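You operate a simulated robot arm through the tools that you are given. There is no shell and no other tool.

You run a simulated robot arm. Do the job below in one go: nothing can be reset, and whatever is moved stays where it is left.

Task
Swap the oak tin for the lollo tin and save the leftover seed in the white dish.
Fine: old tin on the free spot in the row; dish on the dock; with no tin in, hold EMPTY till the chute is bare; none in the spill cup; swing the spout back; leave the knob at its mark.

It is judged by the outcome, as a careful person would: the job done as asked, and still so three seconds after it is handed in. It fails if anything else is knocked over, pushed out of place, dropped, spilled or broken.

Robot
A 7-joint arm with a two-finger parallel gripper, fixed in place. Base frame: the origin is at the foot of the arm, x ahead of it, y to its left, z up; the work surface is at about z = 800. Readings come in mm, degrees, newtons and seconds.
With the tool pointing down near the work surface it reaches from about 300 to 700 mm from the base axis. Its first joint turns from -66.0 to 66.0 degrees. Payload 1.57 kg.
The tool frame sits at the grasp point between the pads (the TCP): z along the fingers, y along the line on which they close. The tips reach 30 mm beyond it. Largest opening 110 mm; finger width 24, thickness 12; the body of the gripper, 48 by 112 mm, starts 78 mm behind the TCP.
Orientation is that of the tool frame in the base frame, as a unit quaternion [x, y, z, w]. With the fingers straight down and closing along the base's y, the tool's x points along the base's -x, its y along +y and its z along -z.

Tools
- The arm moves only by the tool jog_arm. Its argument "motion" is a list of rows, each a list of 3 entries, a list of its own where there are three numbers: the closure in counts, from 0 (fully open) to 255 (shut), then the shift along the tool's x, y, z in mm, then the turn, a rotation vector about the tool's x, y, z in degrees. In form: [[hand, [tx, ty, tz], [wx, wy, wz]], ...]. A call has 1 to 20 rows; each row is the pose to reach, as a shift and turn from the pose commanded when the call began, along the tool's axes at that moment. A row lasts 0.2 s, in which the tool goes at most 50 mm and 8.6 degrees; a call with a longer step from one row to the next is refused whole, and so is a gripper value outside its range. A pose out of reach is approached as far as the arm can. The call stops where the force on the tool passes 40 N (or 10 N more than at its start, if that is more) or the arm is blocked; 0.2 s more then pass. The fingers move at their own pace (about 108 mm/s each) and stop on an object; they squeeze with about 37 N. The grip force told is the motor's: it shows also when the fingers shut on nothing. Time passes only in rows, and 0.2 s behind the last, so rows that repeat a pose let the fingers close. It gives the time, the measured TCP pose, the force on the tool (base axes), the opening and the grip force at its end, in the units of the frame above (readings bear some noise), with the torque about the TCP (base axes, N m) and any sound that the robot's microphone picked up, and new pictures: "views" is both (left out), scene, wrist or none.
- Cameras (640 x 400 px; columns grow to the right, rows downward): "scene" is fixed at [151.7, -373.3, 1401.8]; the picture's right is [0.85, -0.52, 0.00], its down [-0.33, -0.54, -0.77] and it looks along [0.40, 0.66, -0.64] (base axes); focal length 328 px, centre (320, 200). "wrist" rides on the gripper at [70, 16, -141] in the tool frame; the picture's right is [-0.23, 0.97, 0.00], its down [-0.86, -0.20, -0.48] and it looks along [-0.47, -0.11, 0.88] (tool axes); focal length 222 px, centre (320, 200).
- pixel_to_xyz(camera, pixels): for up to 12 pixels [column, row] of the newest picture of that camera ("zoom" is the newest enlarged one), the place [x, y, z] in the base frame of the surface seen there, good to about 2 mm, but the place of the scene camera against the robot may be out by one fixed shift of up to 18 mm in any direction. No time passes.
- zoom(camera, box): a new picture of the part [left, top, right, bottom] of that camera's present view, enlarged. No time passes.
- sign_off(): hands the job in; it is judged then, once.

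Leave the gripper open and the arm clear of the work at the hand-in unless told otherwise.

The tools are called after ">>>" by a JSON object that holds its "api" and its "payload". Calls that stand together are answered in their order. jog_arm: Moves the arm, as the interface text tells. Its arguments: {"type":"object","properties":{"motion":{"type":"array","items":{"type":"array"}},"views":{"type":"string","enum":["both","scene","wrist","none"]}},"required":["motion"]} The other tools are called the same way: pixel_to_xyz (camera, pixels) gives the place of the surface under pixels of a picture; zoom (camera, box) takes an enlarged picture of a part of a camera's view; sign_off () hands the job in.

At the start:

```text
clock: 0.0
position: [371.6, 44.3, 1164.0]
tool_rot: [0.0, 1.0, 0.0, 0.001]
force: [0.8, -0.5, -0.1]
ft_torque: [-0.01, 0.01, -0.01]
grip_width: 110.1
grasp_force: 0.0
```

scene: 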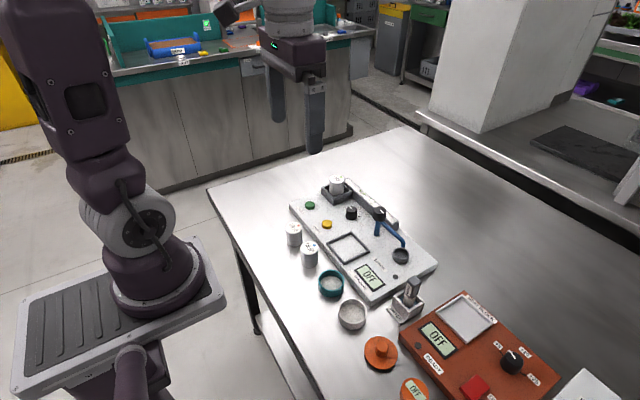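
wrist: 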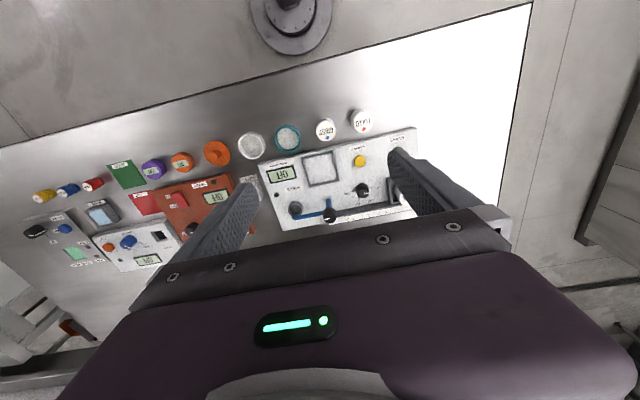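

I see a white machine with a tin seated at its far end, two tins, two dishes and other devices nearby. I'll zoom in on both cameras to read labels.

>>> {"api": "zoom", "payload": {"camera": "scene", "box": [270, 165, 450, 310]}}

>>> {"api": "zoom", "payload": {"camera": "wrist", "box": [230, 90, 430, 230]}}

>>> {"api": "zoom", "payload": {"camera": "scene", "box": [280, 210, 460, 400]}}

```text
2.76 times, centred on (360, 238) of scene
```

zoom: 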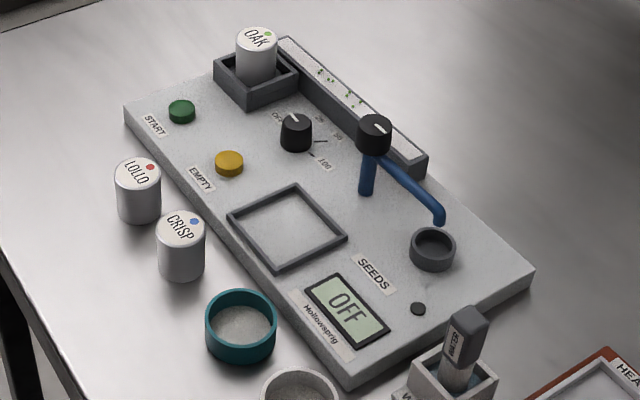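

```text
2.86 times, centred on (330, 160) of wrist
```

zoom: 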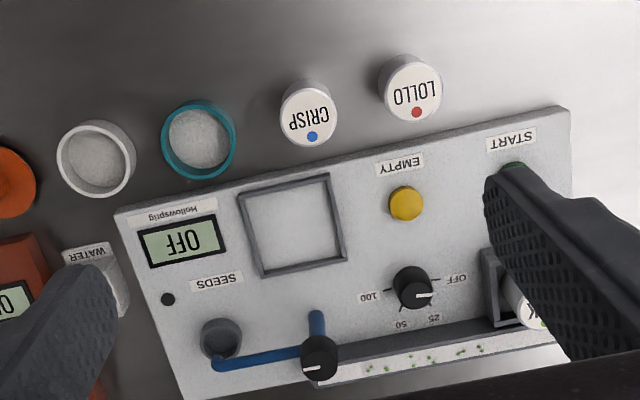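

```text
2.11 times, centred on (370, 305) of scene
```

zoom: 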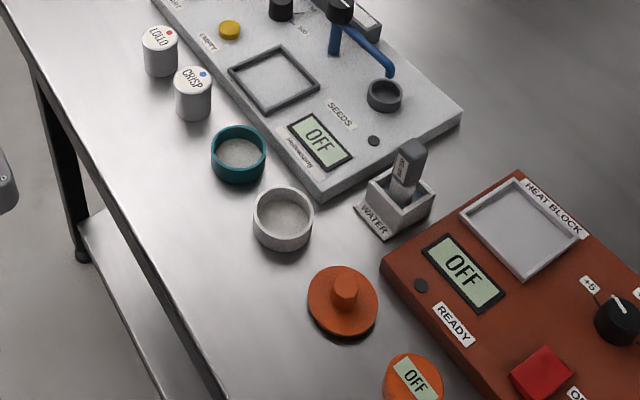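

The white machine has the OAK tin in its socket, and LOLLO and CRISP stand in the row. The chute has seeds in it and the spout is over the spill cup. I'll read positions with the wrist camera: tins, dishes, dock, EMPTY, dial, spout knob and cup.

>>> {"api": "pixel_to_xyz", "payload": {"camera": "wrist", "pixels": [[362, 121], [326, 130], [288, 139], [251, 145], [320, 169], [360, 161], [362, 190], [319, 215], [295, 209], [395, 115], [300, 120], [282, 201]]}}

>>> {"api": "pixel_to_xyz", "payload": {"camera": "scene", "pixels": [[293, 229], [309, 246], [331, 284], [351, 315], [347, 247], [327, 225], [351, 211], [379, 213], [400, 256], [338, 182], [310, 205], [399, 247]]}}

```text
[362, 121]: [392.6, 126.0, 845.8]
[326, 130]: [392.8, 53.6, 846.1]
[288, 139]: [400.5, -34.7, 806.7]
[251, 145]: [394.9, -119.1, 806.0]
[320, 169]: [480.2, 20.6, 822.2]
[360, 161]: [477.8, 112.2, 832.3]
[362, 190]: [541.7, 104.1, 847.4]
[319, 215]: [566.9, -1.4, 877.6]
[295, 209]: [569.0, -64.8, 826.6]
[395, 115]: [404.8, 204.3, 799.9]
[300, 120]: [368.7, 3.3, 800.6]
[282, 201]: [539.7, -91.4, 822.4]
```

```text
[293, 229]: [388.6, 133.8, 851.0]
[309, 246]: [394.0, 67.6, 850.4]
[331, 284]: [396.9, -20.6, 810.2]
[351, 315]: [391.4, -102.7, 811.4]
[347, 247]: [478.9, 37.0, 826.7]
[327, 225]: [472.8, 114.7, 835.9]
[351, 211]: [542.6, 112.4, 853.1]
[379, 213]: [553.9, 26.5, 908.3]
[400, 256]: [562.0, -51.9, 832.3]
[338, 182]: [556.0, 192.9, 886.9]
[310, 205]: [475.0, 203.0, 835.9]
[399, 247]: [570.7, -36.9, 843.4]
```

The tins stand at x≈393, with LOLLO at y≈126 and CRISP at y≈54. I'll lower the arm to about (372, 150, 1000) to look closely for a marked free spot and read the dial.

>>> {"api": "jog_arm", "payload": {"motion": [[0, [0, 25, 35], [0, 0, 0]], [0, [0, 50, 70], [0, 0, 0]], [0, [0, 75, 105], [0, 0, 0]], [0, [0, 100, 140], [0, 0, 0]], [0, [0, 106, 164], [0, 0, 0]], [0, [0, 106, 164], [0, 0, 0]]], "views": "both"}}

```text
clock: 1.4
position: [370.9, 150.1, 999.8]
tool_rot: [-0.001, 1.0, 0.0, 0.0]
force: [-0.6, 0.2, -0.5]
ft_torque: [0.01, 0.0, 0.0]
grip_width: 110.1
grasp_force: 0.0
```

scene: 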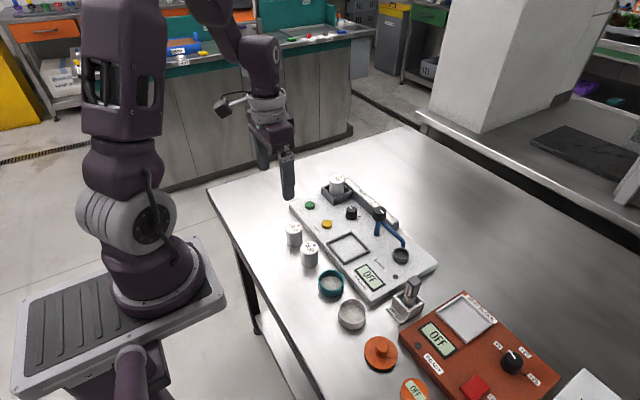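
wrist: 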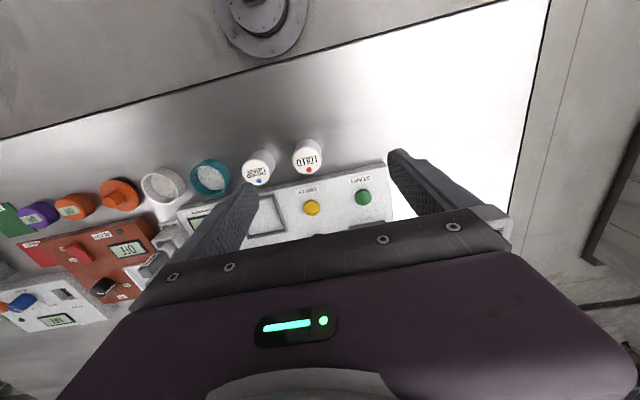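

No mark is obvious yet, so I'll zoom in on the table around the tins and on the rest of the row.

>>> {"api": "zoom", "payload": {"camera": "wrist", "box": [230, 100, 430, 230]}}

>>> {"api": "zoom", "payload": {"camera": "scene", "box": [230, 190, 340, 300]}}

>>> {"api": "zoom", "payload": {"camera": "scene", "box": [310, 165, 420, 275]}}

```text
3.08 times, centred on (330, 165) of wrist
```

zoom: 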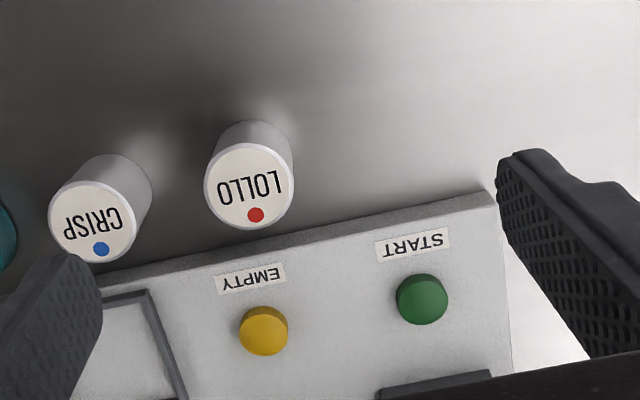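

```text
3.64 times, centred on (285, 245) of scene
```

zoom: 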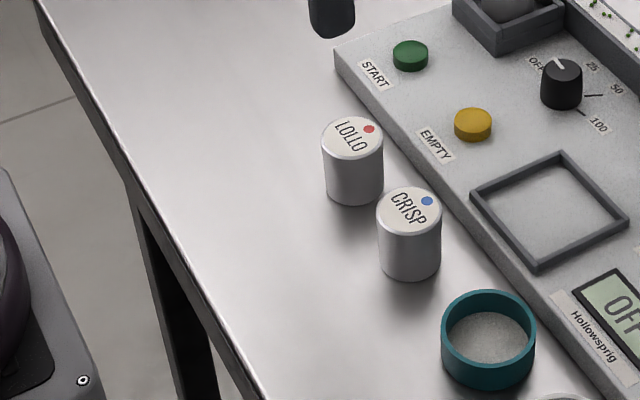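

```text
3.64 times, centred on (365, 220) of scene
```

zoom: 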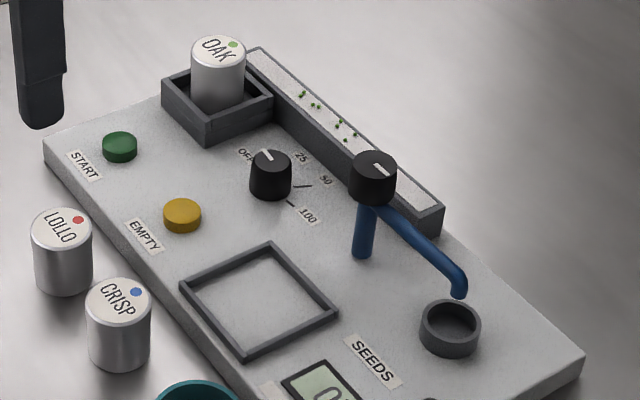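

The dial's line points at OFF, and there is no visible mark beside LOLLO from here. I'll move lower, to about (330, 215, 930), to inspect the table left of LOLLO.

>>> {"api": "jog_arm", "payload": {"motion": [[0, [15, 22, 25], [0, 0, 0]], [0, [30, 44, 50], [0, 0, 0]], [0, [41, 65, 70], [0, 0, 0]], [0, [41, 65, 70], [0, 0, 0]]], "views": "wrist"}}

```text
clock: 2.4
position: [330.6, 214.1, 929.4]
tool_rot: [-0.001, 1.0, 0.0, 0.0]
force: [-0.9, 0.1, 0.1]
ft_torque: [-0.02, 0.02, 0.02]
grip_width: 110.0
grasp_force: 0.1
```

wrist: 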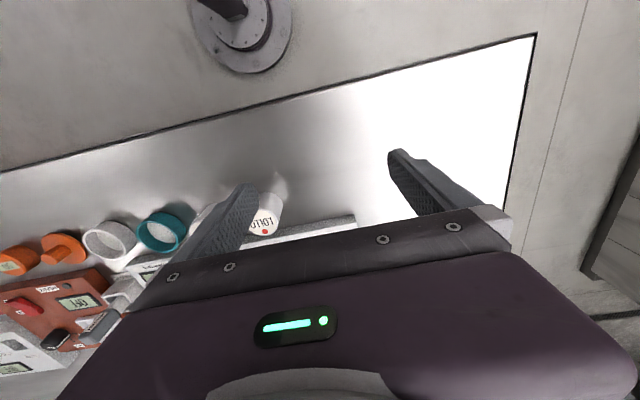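

The table left of LOLLO is bare, with no mark. Now I'll move over to look at the white dish and dock from about (340, -60, 980).

>>> {"api": "jog_arm", "payload": {"motion": [[0, [0, -40, -20], [0, 0, 0]], [0, [0, -85, -40], [0, 0, 0]], [0, [-5, -130, -50], [0, 0, 0]], [0, [-10, -175, -50], [0, 0, 0]], [0, [-10, -220, -50], [0, 0, 0]], [0, [-10, -265, -50], [0, 0, 0]], [0, [-10, -275, -50], [0, 0, 0]], [0, [-10, -275, -50], [0, 0, 0]]], "views": "both"}}

```text
clock: 4.2
position: [340.5, -59.7, 980.3]
tool_rot: [0.0, 1.0, -0.001, 0.0]
force: [0.0, -1.2, -0.9]
ft_torque: [0.02, 0.01, 0.03]
grip_width: 110.0
grasp_force: 0.1
```

scene: 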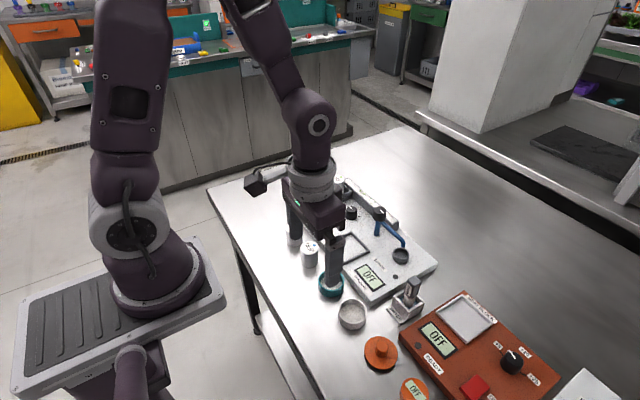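
wrist: 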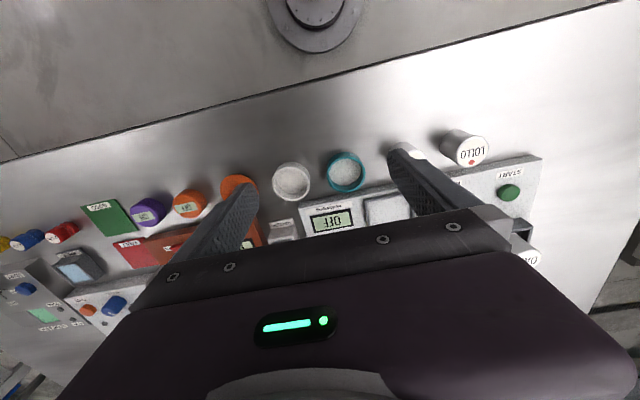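

I can see the white and teal dishes between the fingers. I'll zoom in there to measure.

>>> {"api": "zoom", "payload": {"camera": "wrist", "box": [230, 130, 420, 250]}}

```text
3.33 times, centred on (325, 190) of wrist
```

zoom: 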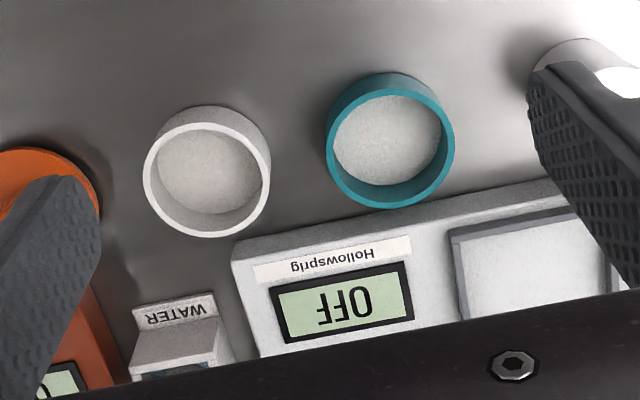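

I'll measure rim points of the white dish, the board corner and edge, and the dock corner in this zoom.

>>> {"api": "pixel_to_xyz", "payload": {"camera": "zoom", "pixels": [[148, 182], [267, 180], [206, 127], [208, 234], [330, 150], [451, 145], [386, 90], [392, 205], [236, 243], [560, 184], [452, 235], [470, 318]]}}

>>> {"api": "pixel_to_xyz", "payload": {"camera": "zoom", "pixels": [[208, 180], [205, 150], [300, 200], [178, 302], [200, 340], [60, 160], [85, 185], [600, 215], [460, 290], [565, 222], [400, 215], [270, 240]]}}

```text
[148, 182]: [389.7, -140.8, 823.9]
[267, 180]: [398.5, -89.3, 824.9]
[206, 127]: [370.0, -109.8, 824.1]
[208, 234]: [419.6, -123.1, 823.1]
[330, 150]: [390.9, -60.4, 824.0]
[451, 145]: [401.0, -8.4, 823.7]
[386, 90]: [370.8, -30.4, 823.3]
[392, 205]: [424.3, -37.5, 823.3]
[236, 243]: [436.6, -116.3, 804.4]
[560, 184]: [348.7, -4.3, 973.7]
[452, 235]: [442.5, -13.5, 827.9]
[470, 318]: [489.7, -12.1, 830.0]
```

```text
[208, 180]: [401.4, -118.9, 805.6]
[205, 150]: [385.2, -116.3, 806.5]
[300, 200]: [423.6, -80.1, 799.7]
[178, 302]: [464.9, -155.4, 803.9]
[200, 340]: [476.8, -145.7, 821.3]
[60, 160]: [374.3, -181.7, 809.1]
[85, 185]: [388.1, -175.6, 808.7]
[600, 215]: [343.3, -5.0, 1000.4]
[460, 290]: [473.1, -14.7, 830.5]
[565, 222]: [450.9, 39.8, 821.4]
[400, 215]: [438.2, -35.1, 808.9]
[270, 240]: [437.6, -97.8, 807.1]
```

White dish: centre ≈ (394.5, -115.8), about 54 mm across, rim at z 824. The board top is at 822 and the dock frame top at 830. I'll go above the dish with the hand turned -45° to clear the teal dish and narrowed to about 80 mm.

>>> {"api": "jog_arm", "payload": {"motion": [[70, [-9, -10, 5], [0, 0, -8]], [70, [-18, -20, 15], [0, 0, -16]], [70, [-27, -30, 25], [0, 0, -24]], [70, [-36, -40, 40], [0, 0, -32]], [70, [-45, -50, 60], [0, 0, -40]], [70, [-54, -56, 80], [0, 0, -45]], [70, [-54, -56, 80], [0, 0, -45]]], "views": "both"}}

```text
clock: 5.8
position: [394.3, -117.0, 900.7]
tool_rot: [-0.383, 0.924, 0.001, 0.0]
force: [0.1, -0.9, -0.3]
ft_torque: [0.0, 0.0, -0.01]
grip_width: 80.1
grasp_force: 0.1
```

scene: 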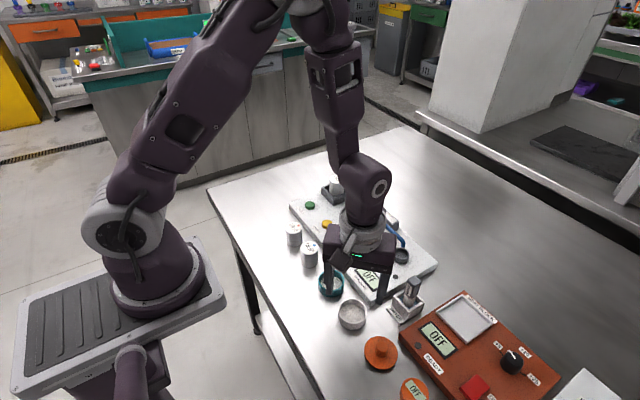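
wrist: 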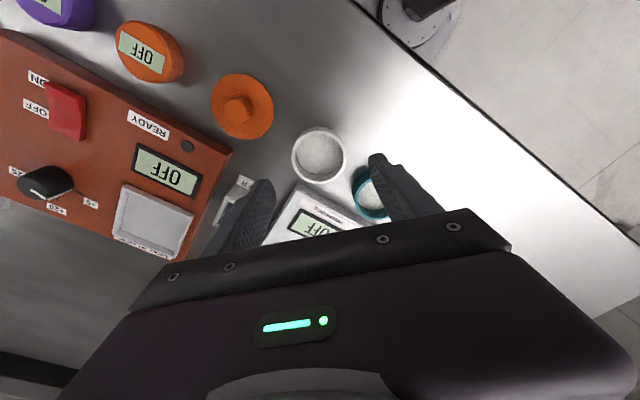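

The hand is at (394, -117, 900). I'll re-measure the dish rim from this nearer view.

>>> {"api": "zoom", "payload": {"camera": "wrist", "box": [240, 100, 440, 225]}}

```text
3.20 times, centred on (340, 162) of wrist
```

zoom: 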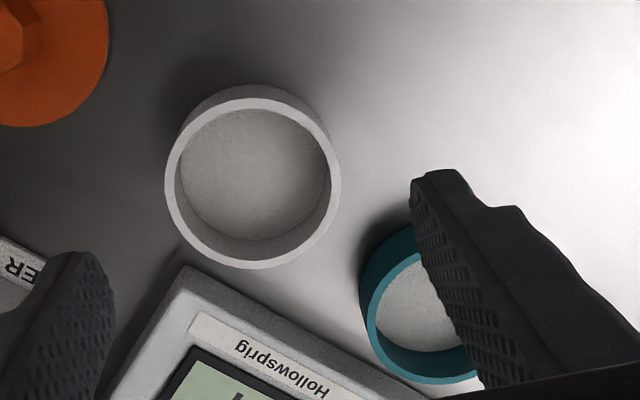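

>>> {"api": "pixel_to_xyz", "payload": {"camera": "zoom", "pixels": [[170, 183], [335, 183], [252, 104], [252, 263], [193, 127], [312, 127], [193, 240], [312, 240], [184, 270], [60, 255], [25, 248], [365, 295]]}}

```text
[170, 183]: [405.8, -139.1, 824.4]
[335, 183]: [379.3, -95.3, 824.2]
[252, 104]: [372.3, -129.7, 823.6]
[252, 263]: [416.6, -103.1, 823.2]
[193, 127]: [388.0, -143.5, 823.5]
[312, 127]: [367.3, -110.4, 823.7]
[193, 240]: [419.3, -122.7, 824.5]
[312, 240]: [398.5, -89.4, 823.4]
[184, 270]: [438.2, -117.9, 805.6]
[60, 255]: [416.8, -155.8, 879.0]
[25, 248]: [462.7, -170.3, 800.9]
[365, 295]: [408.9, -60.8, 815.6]
```

Dish centre is (393.4, -116.6), nearly under the TCP. I'll descend so the tips sit at z≈812, then close on it.

>>> {"api": "jog_arm", "payload": {"motion": [[70, [0.3, 0.9, 30], [0, 0, 0]], [70, [0.3, 0.9, 50], [0, 0, 0]], [70, [0.3, 0.9, 58.5], [0, 0, 0]], [70, [0.3, 0.9, 58.5], [0, 0, 0]], [150, [0.3, 0.9, 58.5], [0, 0, 0]], [255, [0.3, 0.9, 58.5], [0, 0, 0]], [255, [0.3, 0.9, 58.5], [0, 0, 0]], [255, [0.3, 0.9, 58.5], [0, 0, 0]]], "views": "both"}}

```text
clock: 7.6
position: [394.3, -115.6, 840.2]
tool_rot: [-0.383, 0.924, 0.0, 0.0]
force: [0.1, -0.6, -0.4]
ft_torque: [0.02, 0.0, 0.0]
grip_width: 54.2
grasp_force: 37.2
```

scene: 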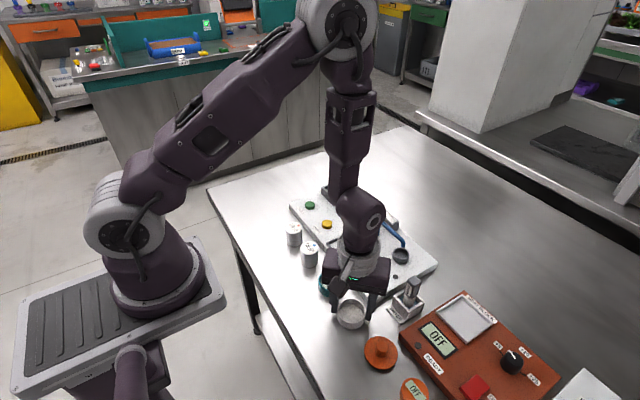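
wrist: 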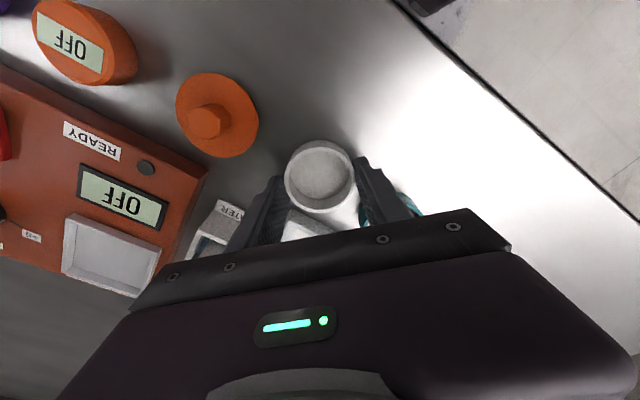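

The dish is gripped (54.2 mm wide, 37 N). I'll lift it straight up and carry it high to about (480, 90, 1000), turning the hand back square, so I can measure the dock from there.

>>> {"api": "jog_arm", "payload": {"motion": [[255, [0, 0, -20], [0, 0, 0]], [255, [0, 0, -60], [0, 0, 0]], [255, [0, 0, -100], [0, 0, 0]], [255, [0, 0, -140], [0, 0, 0]], [255, [-20, 8, -160], [0, 0, 7]], [255, [-55, 22, -160], [0, 0, 14]], [255, [-95, 39, -160], [0, 0, 21]], [255, [-135, 55, -160], [0, 0, 29]], [255, [-175, 72, -160], [0, 0, 37]], [255, [-206, 84.8, -160], [0, 0, 45]], [255, [-206, 84.8, -160], [0, 0, 45]], [255, [-206, 84.8, -160], [0, 0, 45]]], "views": "both"}}

```text
clock: 10.2
position: [479.9, 90.0, 1003.4]
tool_rot: [0.0, 1.0, -0.001, 0.0]
force: [-0.1, 0.2, -0.2]
ft_torque: [0.02, 0.01, -0.02]
grip_width: 54.4
grasp_force: 37.3
```

scene: 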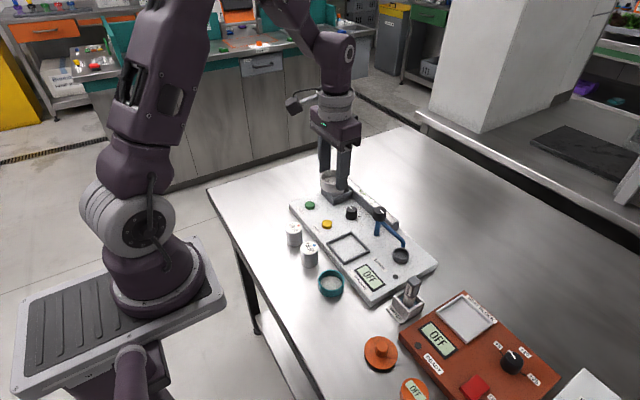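
wrist: 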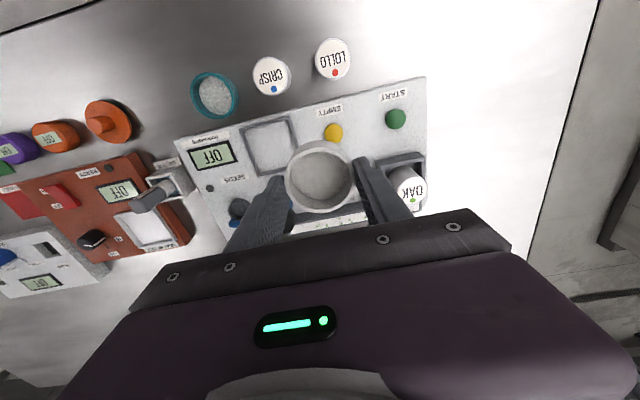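

The dish is held and the dock is in view. I'll zoom in on the dock, socket and tins.

>>> {"api": "zoom", "payload": {"camera": "wrist", "box": [170, 70, 330, 200]}}

```text
3.08 times, centred on (250, 135) of wrist
```

zoom: 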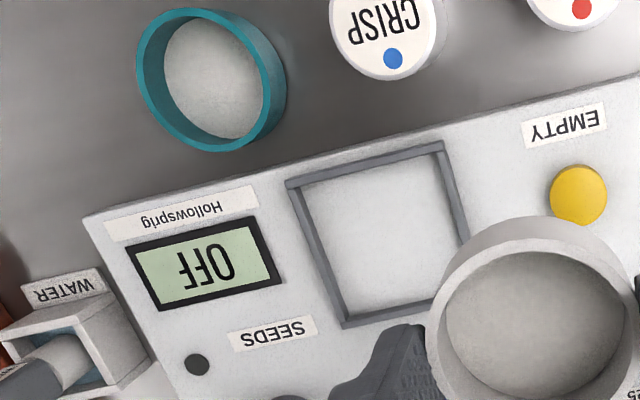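

>>> {"api": "pixel_to_xyz", "payload": {"camera": "zoom", "pixels": [[290, 184], [441, 145], [344, 324], [466, 235], [302, 192], [435, 155], [350, 312], [320, 250], [345, 230], [578, 190], [365, 168], [398, 307]]}}

```text
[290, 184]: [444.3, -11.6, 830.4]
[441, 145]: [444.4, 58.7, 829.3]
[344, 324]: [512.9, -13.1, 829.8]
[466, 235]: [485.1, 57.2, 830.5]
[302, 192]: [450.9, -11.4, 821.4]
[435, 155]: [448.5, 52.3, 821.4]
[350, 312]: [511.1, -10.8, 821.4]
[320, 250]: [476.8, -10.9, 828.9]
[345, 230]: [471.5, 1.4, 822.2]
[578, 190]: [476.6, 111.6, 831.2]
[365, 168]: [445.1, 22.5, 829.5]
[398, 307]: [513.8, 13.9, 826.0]
```

Dock: frame top at z 830, floor at 821.5–822, centre ≈ (479, 23). I'll carry the dish over the centre and lower to just above the floor at TCP z≈867.

>>> {"api": "jog_arm", "payload": {"motion": [[255, [0, -25, 0], [0, 0, 0]], [255, [0, -50, 0], [0, 0, 0]], [255, [-0.3, -67, 0], [0, 0, 0]], [255, [-0.3, -67, 35], [0, 0, 0]], [255, [-0.3, -67, 70], [0, 0, 0]], [255, [-0.3, -67, 105], [0, 0, 0]], [255, [-0.3, -67, 125], [0, 0, 0]], [255, [-0.3, -67, 135], [0, 0, 0]], [255, [-0.3, -67, 135], [0, 0, 0]]], "views": "both"}}

```text
clock: 12.2
position: [480.3, 21.8, 868.3]
tool_rot: [0.0, 1.0, 0.001, -0.001]
force: [0.3, 0.2, -1.6]
ft_torque: [0.01, 0.01, 0.02]
grip_width: 54.4
grasp_force: 37.1
```

scene: 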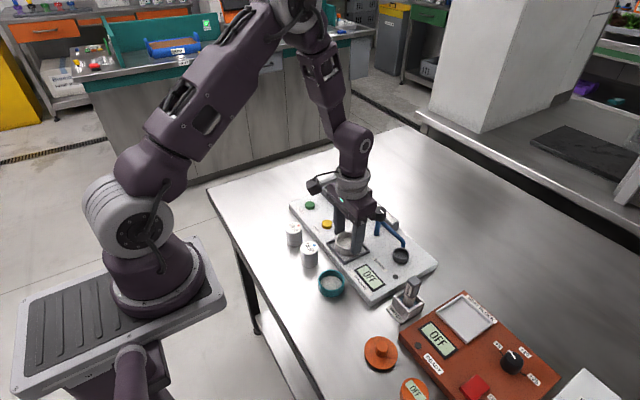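
wrist: 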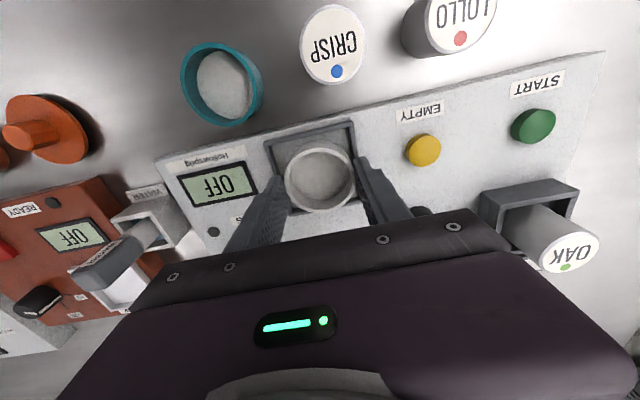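

The dish is over the dock. I'll zoom in on both cameras to confirm it is inside the frame before lowering.

>>> {"api": "zoom", "payload": {"camera": "wrist", "box": [240, 110, 400, 230]}}

>>> {"api": "zoom", "payload": {"camera": "scene", "box": [310, 200, 410, 270]}}

```text
3.33 times, centred on (320, 170) of wrist
```

zoom: 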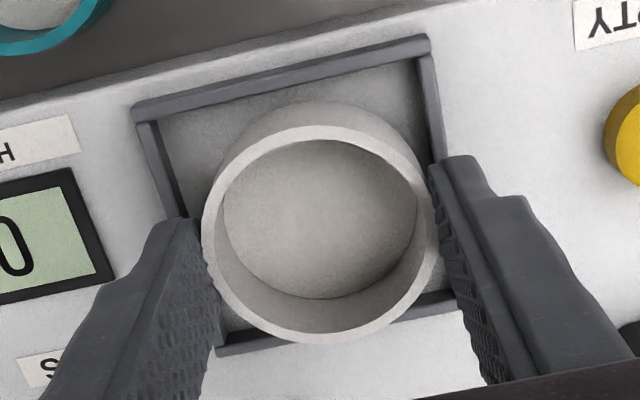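

```text
5.71 times, centred on (360, 235) of scene
```

zoom: 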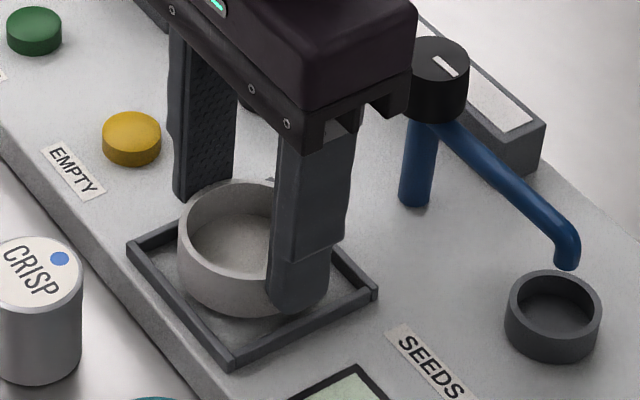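

The dish sits inside the frame. I'll lower the last few mm, watching the force, then open slightly to about 70 mm and rise.

>>> {"api": "jog_arm", "payload": {"motion": [[255, [0, 0, 2], [0, 0, 0]], [255, [0, 0, 3.5], [0, 0, 0]], [255, [0, 0, 4.5], [0, 0, 0]], [255, [0, 0, 4.5], [0, 0, 0]]], "views": "none"}}

```text
clock: 13.2
position: [479.3, 20.8, 864.7]
tool_rot: [0.0, 1.0, 0.0, 0.001]
force: [-3.3, -0.4, 17.0]
ft_torque: [-0.11, 0.11, 0.02]
grip_width: 54.3
grasp_force: 37.4
```

There is contact now, with 17 N upward. I'll back off 1 mm, open to about 72 mm, then rise.

>>> {"api": "jog_arm", "payload": {"motion": [[255, [0, 0, 3.0], [0, 0, 0]], [88, [0, 0, 3.0], [0, 0, 0]], [88, [0, 0, 3.0], [0, 0, 0]], [88, [0, 0, 3.0], [0, 0, 0]], [88, [0, 0, -20], [0, 0, 0]], [88, [0, 0, -60], [0, 0, 0]], [88, [0, 0, -100], [0, 0, 0]], [88, [20, 0, -140], [0, 0, 0]], [88, [20, 0, -140], [0, 0, 0]]], "views": "both"}}

```text
clock: 15.2
position: [459.3, 22.3, 1004.1]
tool_rot: [-0.001, 1.0, 0.0, 0.0]
force: [0.4, 0.0, 0.1]
ft_torque: [0.04, -0.05, -0.01]
grip_width: 72.0
grasp_force: 0.0
```

scene: 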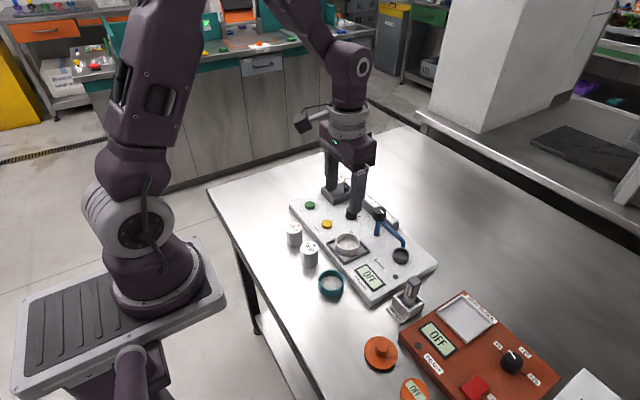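
wrist: 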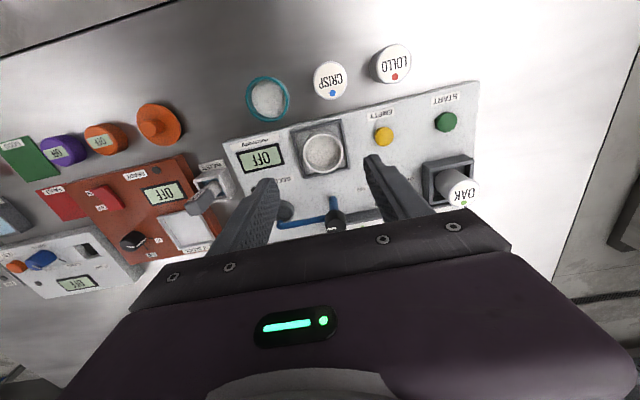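

The dish is on the dock. I'll zoom in on the spout knob and arm between the fingers, and on the scene view.

>>> {"api": "zoom", "payload": {"camera": "wrist", "box": [260, 130, 400, 235]}}

>>> {"api": "zoom", "payload": {"camera": "scene", "box": [320, 180, 440, 280]}}

```text
3.81 times, centred on (330, 182) of wrist
```

zoom: 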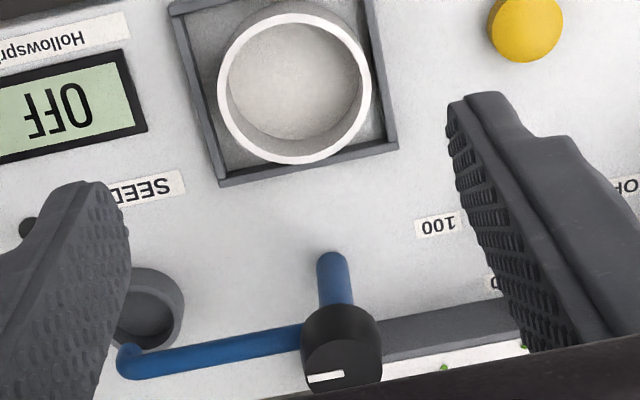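

```text
4.00 times, centred on (380, 230) of scene
```

zoom: 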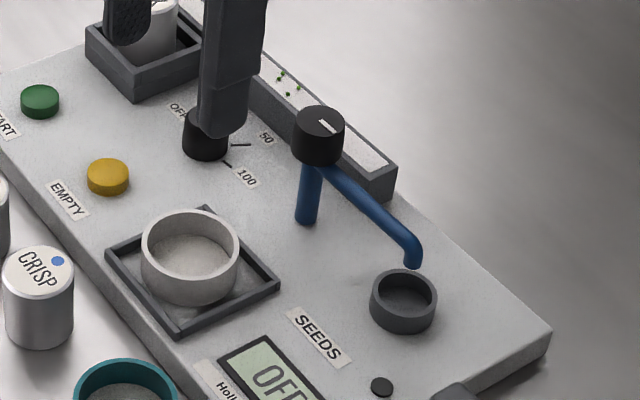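

>>> {"api": "pixel_to_xyz", "payload": {"camera": "wrist", "pixels": [[336.6, 221.9], [327, 224.5], [345, 222], [335.5, 213], [280, 225], [302, 222], [333, 201], [289, 203.5], [324, 130], [323, 174], [304, 155], [341, 150]]}}

>>> {"api": "pixel_to_xyz", "payload": {"camera": "zoom", "pixels": [[319, 122], [299, 122], [340, 122], [319, 108], [413, 260], [405, 232], [360, 185], [304, 215], [403, 275], [403, 310], [240, 245], [108, 172]]}}

```text
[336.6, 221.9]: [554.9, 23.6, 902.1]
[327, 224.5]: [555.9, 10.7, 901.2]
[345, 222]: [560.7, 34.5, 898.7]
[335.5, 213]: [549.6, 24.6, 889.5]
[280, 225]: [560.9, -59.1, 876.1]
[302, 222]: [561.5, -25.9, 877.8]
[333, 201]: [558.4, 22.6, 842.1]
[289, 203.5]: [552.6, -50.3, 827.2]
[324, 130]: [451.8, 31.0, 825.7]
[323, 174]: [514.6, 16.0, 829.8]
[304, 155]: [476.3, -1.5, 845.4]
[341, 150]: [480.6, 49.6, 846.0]
```

```text
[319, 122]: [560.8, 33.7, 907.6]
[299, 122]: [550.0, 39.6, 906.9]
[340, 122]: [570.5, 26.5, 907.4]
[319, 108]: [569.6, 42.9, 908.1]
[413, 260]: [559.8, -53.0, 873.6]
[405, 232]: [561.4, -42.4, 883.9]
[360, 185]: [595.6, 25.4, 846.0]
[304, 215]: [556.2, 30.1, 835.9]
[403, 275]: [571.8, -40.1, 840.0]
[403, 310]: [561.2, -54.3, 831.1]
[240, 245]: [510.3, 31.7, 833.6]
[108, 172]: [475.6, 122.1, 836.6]
```

Spout pivot ≈ (562, 23), knob top at z 902 and about 24 mm wide. The arm points toward -y over the cup, with its outlet ≈ 84 mm out, and the dock is 83 mm away toward -x. So the swing is 90° clockwise from above. I'll go above the knob with the hand turned -45° and open to about 50 mm.

>>> {"api": "jog_arm", "payload": {"motion": [[139, [-17, 0, 0], [0, 0, -7.5]], [139, [-34, 0, 0], [0, 0, -15]], [139, [-51, 0, 0], [0, 0, -22.5]], [139, [-68, 0, 10], [0, 0, -30]], [139, [-86, 0.7, 25], [0, 0, -37.5]], [139, [-102.7, 0.7, 44], [0, 0, -45]], [139, [-102.7, 0.7, 44], [0, 0, -45]]], "views": "both"}}

```text
clock: 16.8
position: [562.1, 23.2, 959.5]
tool_rot: [-0.384, 0.924, 0.0, 0.0]
force: [0.5, 0.8, 0.1]
ft_torque: [-0.01, 0.0, 0.03]
grip_width: 50.0
grasp_force: 0.0
```

scene: 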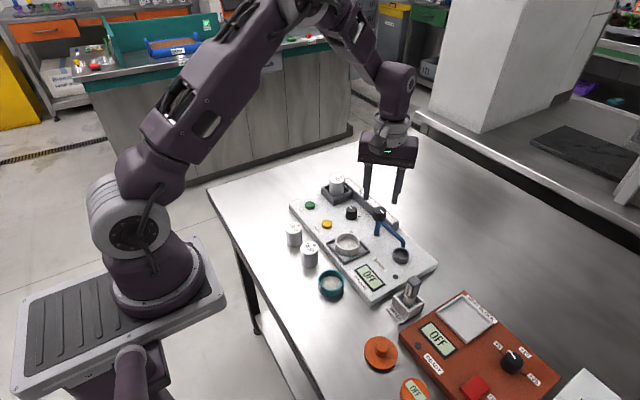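
wrist: 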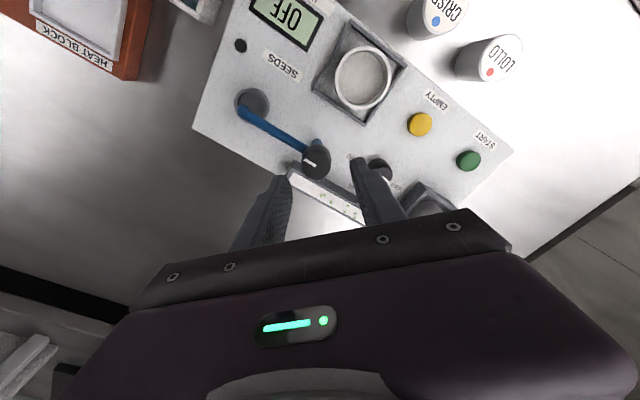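

The knob is visible at (316,161) and the dial at (380,168). I'll zoom in to find the knob's centre precisely.

>>> {"api": "zoom", "payload": {"camera": "wrist", "box": [230, 80, 430, 230]}}

```text
2.67 times, centred on (330, 155) of wrist
```

zoom: 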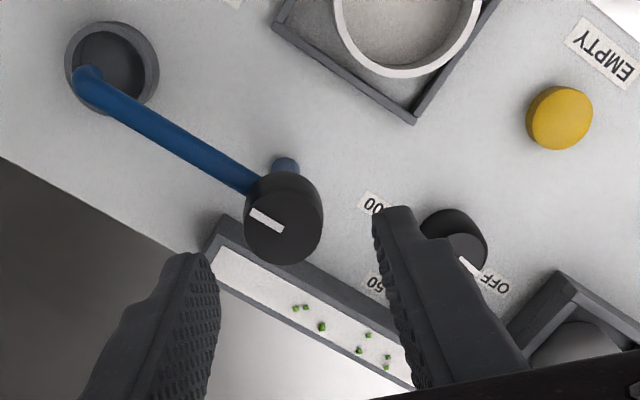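

>>> {"api": "pixel_to_xyz", "payload": {"camera": "zoom", "pixels": [[283, 229], [248, 222], [318, 222], [283, 260], [283, 200], [260, 250], [305, 250], [85, 75], [150, 115], [100, 45], [230, 240], [300, 308]]}}

```text
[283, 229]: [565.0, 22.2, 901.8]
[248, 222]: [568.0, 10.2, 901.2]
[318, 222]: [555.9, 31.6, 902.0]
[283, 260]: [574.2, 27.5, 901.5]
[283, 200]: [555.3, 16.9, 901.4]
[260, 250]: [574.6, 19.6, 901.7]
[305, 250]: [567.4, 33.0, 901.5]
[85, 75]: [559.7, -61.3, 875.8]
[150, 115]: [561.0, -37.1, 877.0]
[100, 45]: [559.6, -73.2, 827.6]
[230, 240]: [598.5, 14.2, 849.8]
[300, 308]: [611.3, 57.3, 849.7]
```

Knob centre ≈ (563, 22.3), so I'm within about 1 mm. I'll descend to TCP z≈914, with tips about 18 mm down the knob and above the blue arm, and close gently.

>>> {"api": "jog_arm", "payload": {"motion": [[139, [0, -1.2, 20], [0, 0, 0]], [139, [0, -1.2, 38], [0, 0, 0]], [139, [0, -1.2, 45], [0, 0, 0]], [139, [0, -1.2, 45], [0, 0, 0]], [190, [0, -1.2, 45], [0, 0, 0]], [255, [0, -1.2, 45], [0, 0, 0]], [255, [0, -1.2, 45], [0, 0, 0]]], "views": "both"}}

```text
clock: 18.4
position: [565.9, 20.2, 914.5]
tool_rot: [-0.381, 0.924, -0.001, 0.002]
force: [21.9, -19.0, -8.6]
ft_torque: [-0.4, -0.92, -0.04]
grip_width: 28.7
grasp_force: 38.7
```

scene: 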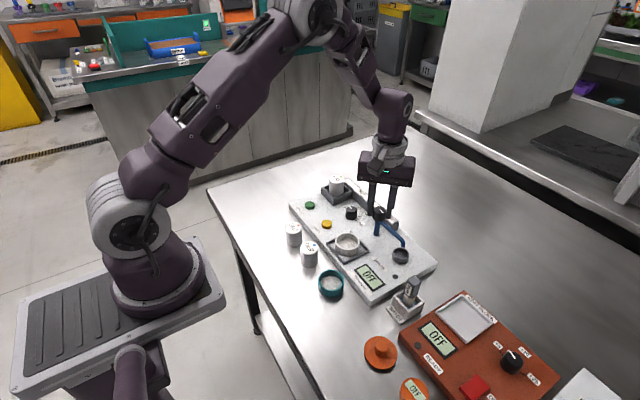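
wrist: 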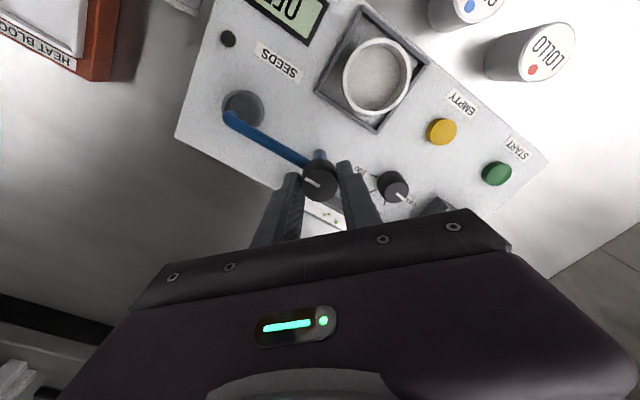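

The grip is off-centre by about 3.6 mm along the closing line, with about 29 N sideways. I'll shift the command by -3.6 mm along tool y to relieve it.

>>> {"api": "jog_arm", "payload": {"motion": [[255, [0, -2, 0], [0, 0, 0]], [255, [0, -3.6, 0], [0, 0, 0]], [255, [0, -3.6, 0], [0, 0, 0]]], "views": "none"}}

```text
clock: 19.2
position: [565.0, 19.1, 914.5]
tool_rot: [-0.383, 0.924, 0.001, -0.001]
force: [2.1, -7.7, 17.1]
ft_torque: [-0.44, 0.33, -0.22]
grip_width: 28.6
grasp_force: 38.3
```

Side force is down to about 8 N. I'll turn a first 16° clockwise as a test and check forces and pictures.

>>> {"api": "jog_arm", "payload": {"motion": [[255, [0, 0, 0], [0, 0, 5]], [255, [0, 0, 0], [0, 0, 10]], [255, [0, 0, 0], [0, 0, 16]], [255, [0, 0, 0], [0, 0, 16]]], "views": "both"}}

```text
clock: 20.2
position: [564.5, 19.1, 913.4]
tool_rot: [-0.251, 0.968, 0.0, 0.0]
force: [-3.3, -1.3, 20.0]
ft_torque: [0.03, -0.06, -0.03]
grip_width: 28.8
grasp_force: 38.6
```

scene: 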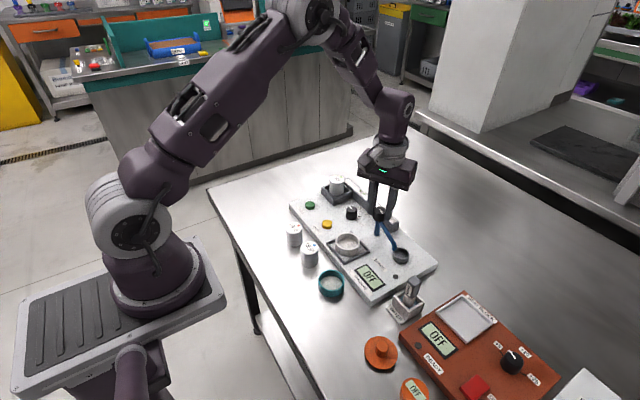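
wrist: 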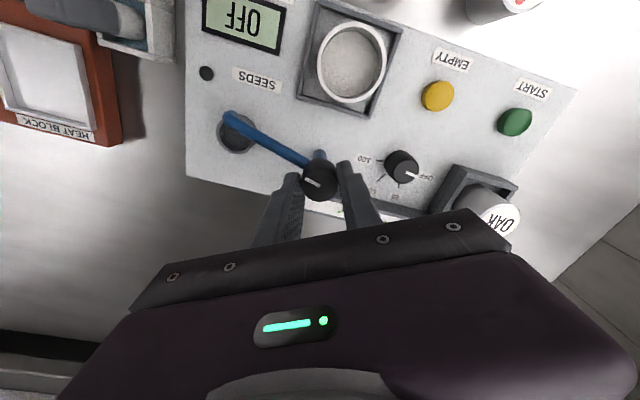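

The spout follows the hand and side forces are small. I'll continue the remaining 74° clockwise, easing up 1 mm to relieve the vertical load.

>>> {"api": "jog_arm", "payload": {"motion": [[255, [0, 0, -1], [0, 0, 6]], [255, [0, 0, -1], [0, 0, 13]], [255, [0, 0, -1], [0, 0, 20]], [255, [0, 0, -1], [0, 0, 27]], [255, [0, 0, -1], [0, 0, 34]], [255, [0, 0, -1], [0, 0, 41]], [255, [0, 0, -1], [0, 0, 48]], [255, [0, 0, -1], [0, 0, 55]], [255, [0, 0, -1], [0, 0, 62]], [255, [0, 0, -1], [0, 0, 62]]], "views": "both"}}

```text
clock: 22.4
position: [565.2, 21.2, 914.2]
tool_rot: [0.285, 0.959, -0.001, -0.001]
force: [-4.2, 5.1, -22.2]
ft_torque: [0.09, 0.07, 0.0]
grip_width: 28.7
grasp_force: 38.5
```

scene: 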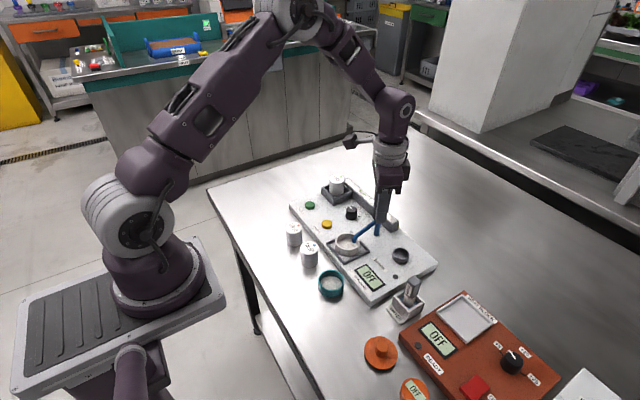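
wrist: 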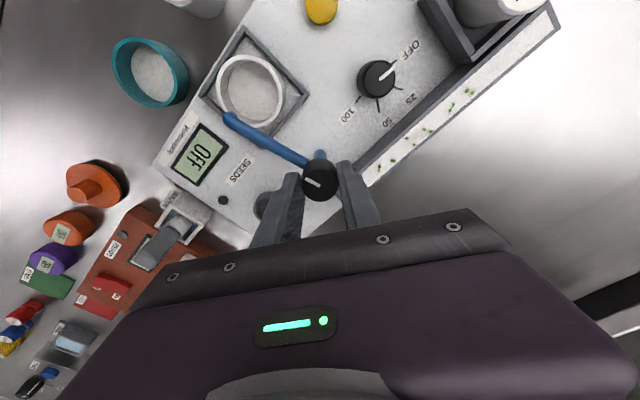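

The outlet is now nearly over the dish at about 78°. I'll continue the last 12°.

>>> {"api": "jog_arm", "payload": {"motion": [[255, [0, 0, 0.5], [0, 0, 6]], [255, [0, 0, 0.5], [0, 0, 12]], [255, [0, 0, 0.5], [0, 0, 12]]], "views": "both"}}

```text
clock: 23.2
position: [565.4, 21.1, 914.3]
tool_rot: [0.384, 0.923, 0.0, -0.001]
force: [-8.3, 6.2, -14.4]
ft_torque: [0.42, 0.52, -0.04]
grip_width: 28.4
grasp_force: 38.9
```

scene: 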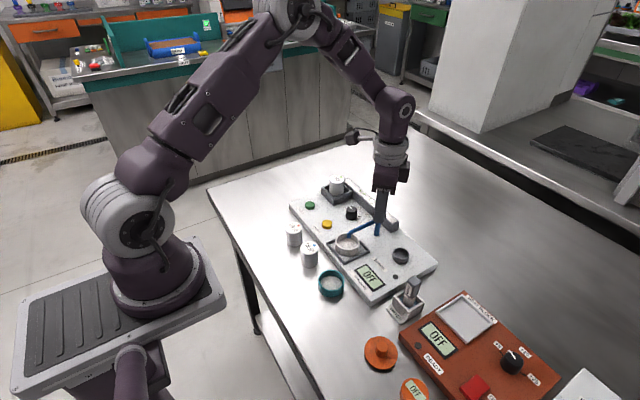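
wrist: 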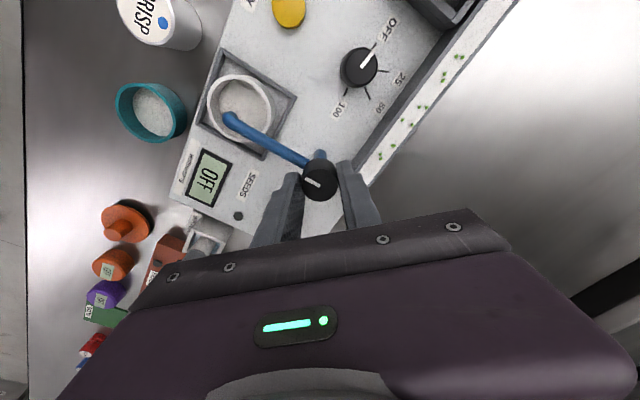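

The outlet appears over the dish. I'll zoom in on both cameras to check centring, and take outlet coordinates.

>>> {"api": "zoom", "payload": {"camera": "scene", "box": [320, 200, 420, 275]}}

>>> {"api": "zoom", "payload": {"camera": "wrist", "box": [180, 50, 380, 200]}}

>>> {"api": "pixel_to_xyz", "payload": {"camera": "wrist", "pixels": [[232, 119], [260, 135], [280, 148], [240, 78], [209, 105], [270, 105], [240, 132]]}}

```text
5.33 times, centred on (370, 238) of scene
```

zoom: 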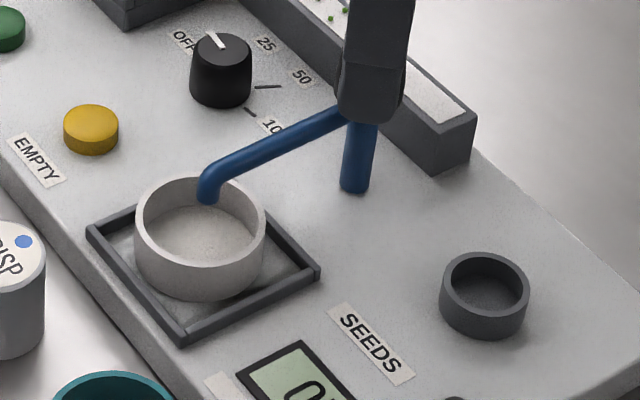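

```text
2.67 times, centred on (280, 125) of wrist
```

zoom: 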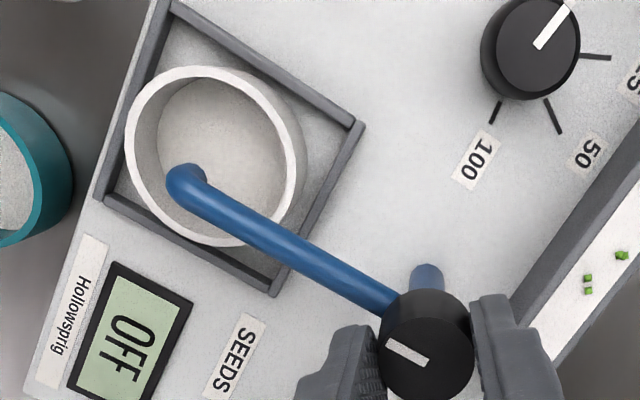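

```text
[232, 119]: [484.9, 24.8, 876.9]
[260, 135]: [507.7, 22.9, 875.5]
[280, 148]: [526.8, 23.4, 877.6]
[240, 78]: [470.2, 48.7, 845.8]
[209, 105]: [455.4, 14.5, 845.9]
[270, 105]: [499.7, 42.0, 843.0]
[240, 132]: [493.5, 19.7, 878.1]
```

The outlet lies over the dish centre, with the arm at y≈24 and the outlet at x≈480. I'll release the knob and rise straight up.

>>> {"api": "jog_arm", "payload": {"motion": [[139, [0, 0, 0], [0, 0, 0]], [139, [0, 0, 0], [0, 0, 0]], [139, [0, 0, -20], [0, 0, 0]], [139, [0, 0, -60], [0, 0, 0]], [139, [0, 0, -100], [0, 0, 0]], [139, [0, 0, -120], [0, 0, 0]], [139, [0, 0, -120], [0, 0, 0]]], "views": "both"}}

```text
clock: 24.8
position: [566.7, 18.8, 1033.1]
tool_rot: [0.383, 0.924, 0.0, 0.0]
force: [0.2, 0.2, 0.2]
ft_torque: [-0.03, -0.02, 0.03]
grip_width: 50.3
grasp_force: 0.0
```

scene: 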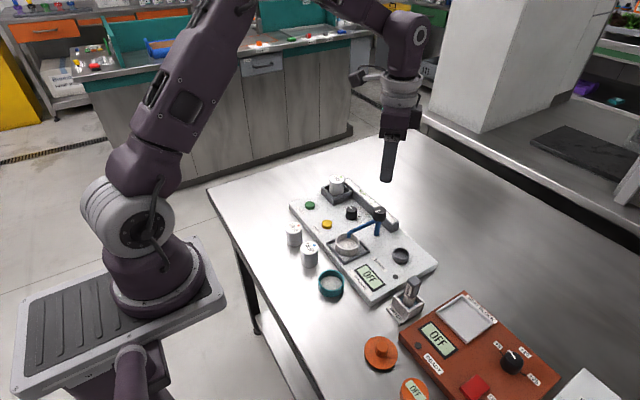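
wrist: 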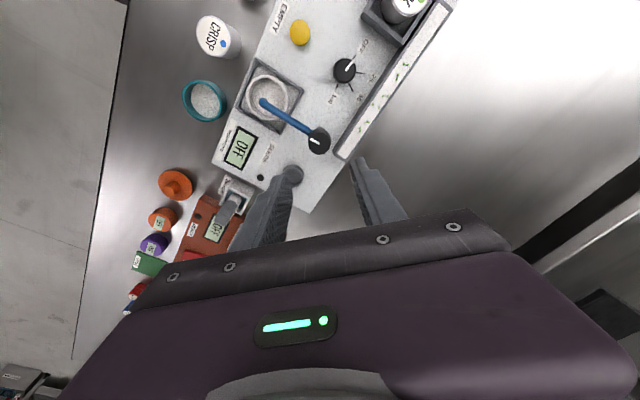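

The spout stays over the dish. Next I'll move to about (600, 182, 1030) with the hand square, to look down at the OAK tin in its socket.

>>> {"api": "jog_arm", "payload": {"motion": [[139, [15, 23, 0], [0, 0, -7.5]], [139, [30, 46, 0], [0, 0, -15]], [100, [45, 70, 0], [0, 0, -22.5]], [80, [60, 93, 0], [0, 0, -30]], [70, [75, 116, 0], [0, 0, -37.5]], [70, [89.8, 139.3, 0], [0, 0, -45]], [70, [89.8, 139.3, 0], [0, 0, -45]]], "views": "both"}}

```text
clock: 26.4
position: [599.7, 181.2, 1033.4]
tool_rot: [0.0, 1.0, 0.0, 0.0]
force: [-0.2, 0.3, -1.2]
ft_torque: [0.01, -0.03, 0.04]
grip_width: 79.9
grasp_force: 0.0
```

scene: 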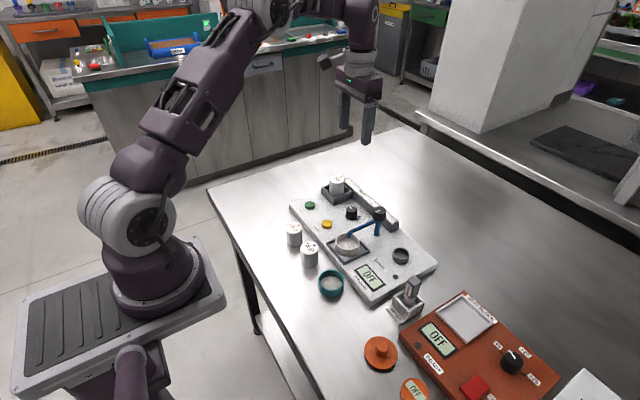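
wrist: 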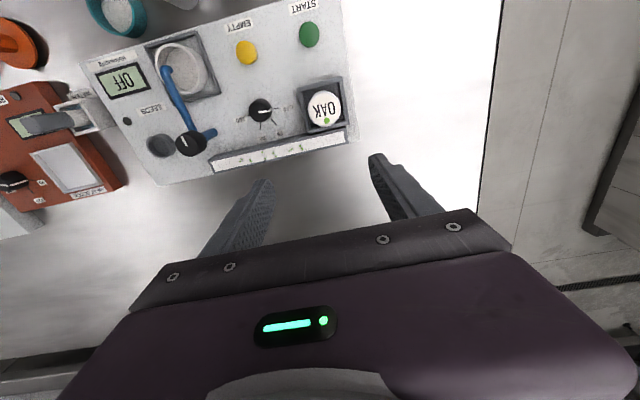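

I can see straight down onto the socket now, so I'll zoom in on it.

>>> {"api": "zoom", "payload": {"camera": "wrist", "box": [230, 60, 370, 180]}}

```text
3.33 times, centred on (300, 120) of wrist
```

zoom: 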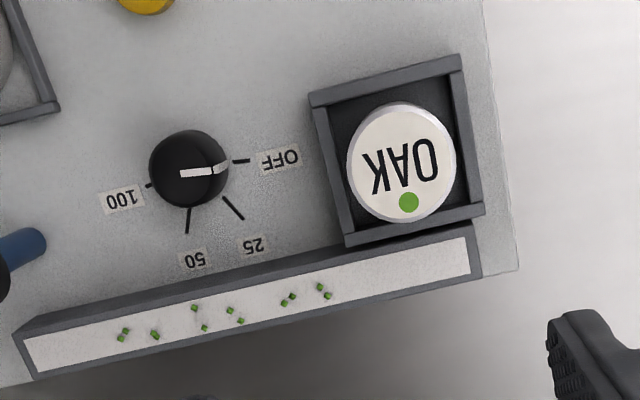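

>>> {"api": "pixel_to_xyz", "payload": {"camera": "zoom", "pixels": [[352, 165], [453, 157], [400, 108], [406, 217], [402, 160], [312, 97], [457, 60], [482, 209], [347, 241], [340, 130], [20, 340], [470, 245]]}}

>>> {"api": "pixel_to_xyz", "payload": {"camera": "zoom", "pixels": [[318, 150], [385, 82], [465, 135], [420, 225], [188, 168], [155, 6], [345, 200], [445, 95], [335, 105]]}}

```text
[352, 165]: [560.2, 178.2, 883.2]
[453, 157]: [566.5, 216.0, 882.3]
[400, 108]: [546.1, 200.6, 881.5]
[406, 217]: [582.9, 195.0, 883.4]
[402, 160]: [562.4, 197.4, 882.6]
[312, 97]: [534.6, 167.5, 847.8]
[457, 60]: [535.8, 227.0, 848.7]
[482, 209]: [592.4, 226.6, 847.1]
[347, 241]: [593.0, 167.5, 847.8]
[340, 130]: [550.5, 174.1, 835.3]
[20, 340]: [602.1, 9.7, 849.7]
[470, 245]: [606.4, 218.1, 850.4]
```

```text
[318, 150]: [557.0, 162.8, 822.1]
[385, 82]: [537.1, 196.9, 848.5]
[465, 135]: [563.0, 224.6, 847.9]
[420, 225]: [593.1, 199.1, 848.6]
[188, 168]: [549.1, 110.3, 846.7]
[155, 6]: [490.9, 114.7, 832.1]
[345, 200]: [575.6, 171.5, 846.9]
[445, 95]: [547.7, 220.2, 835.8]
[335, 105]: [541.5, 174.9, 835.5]
```

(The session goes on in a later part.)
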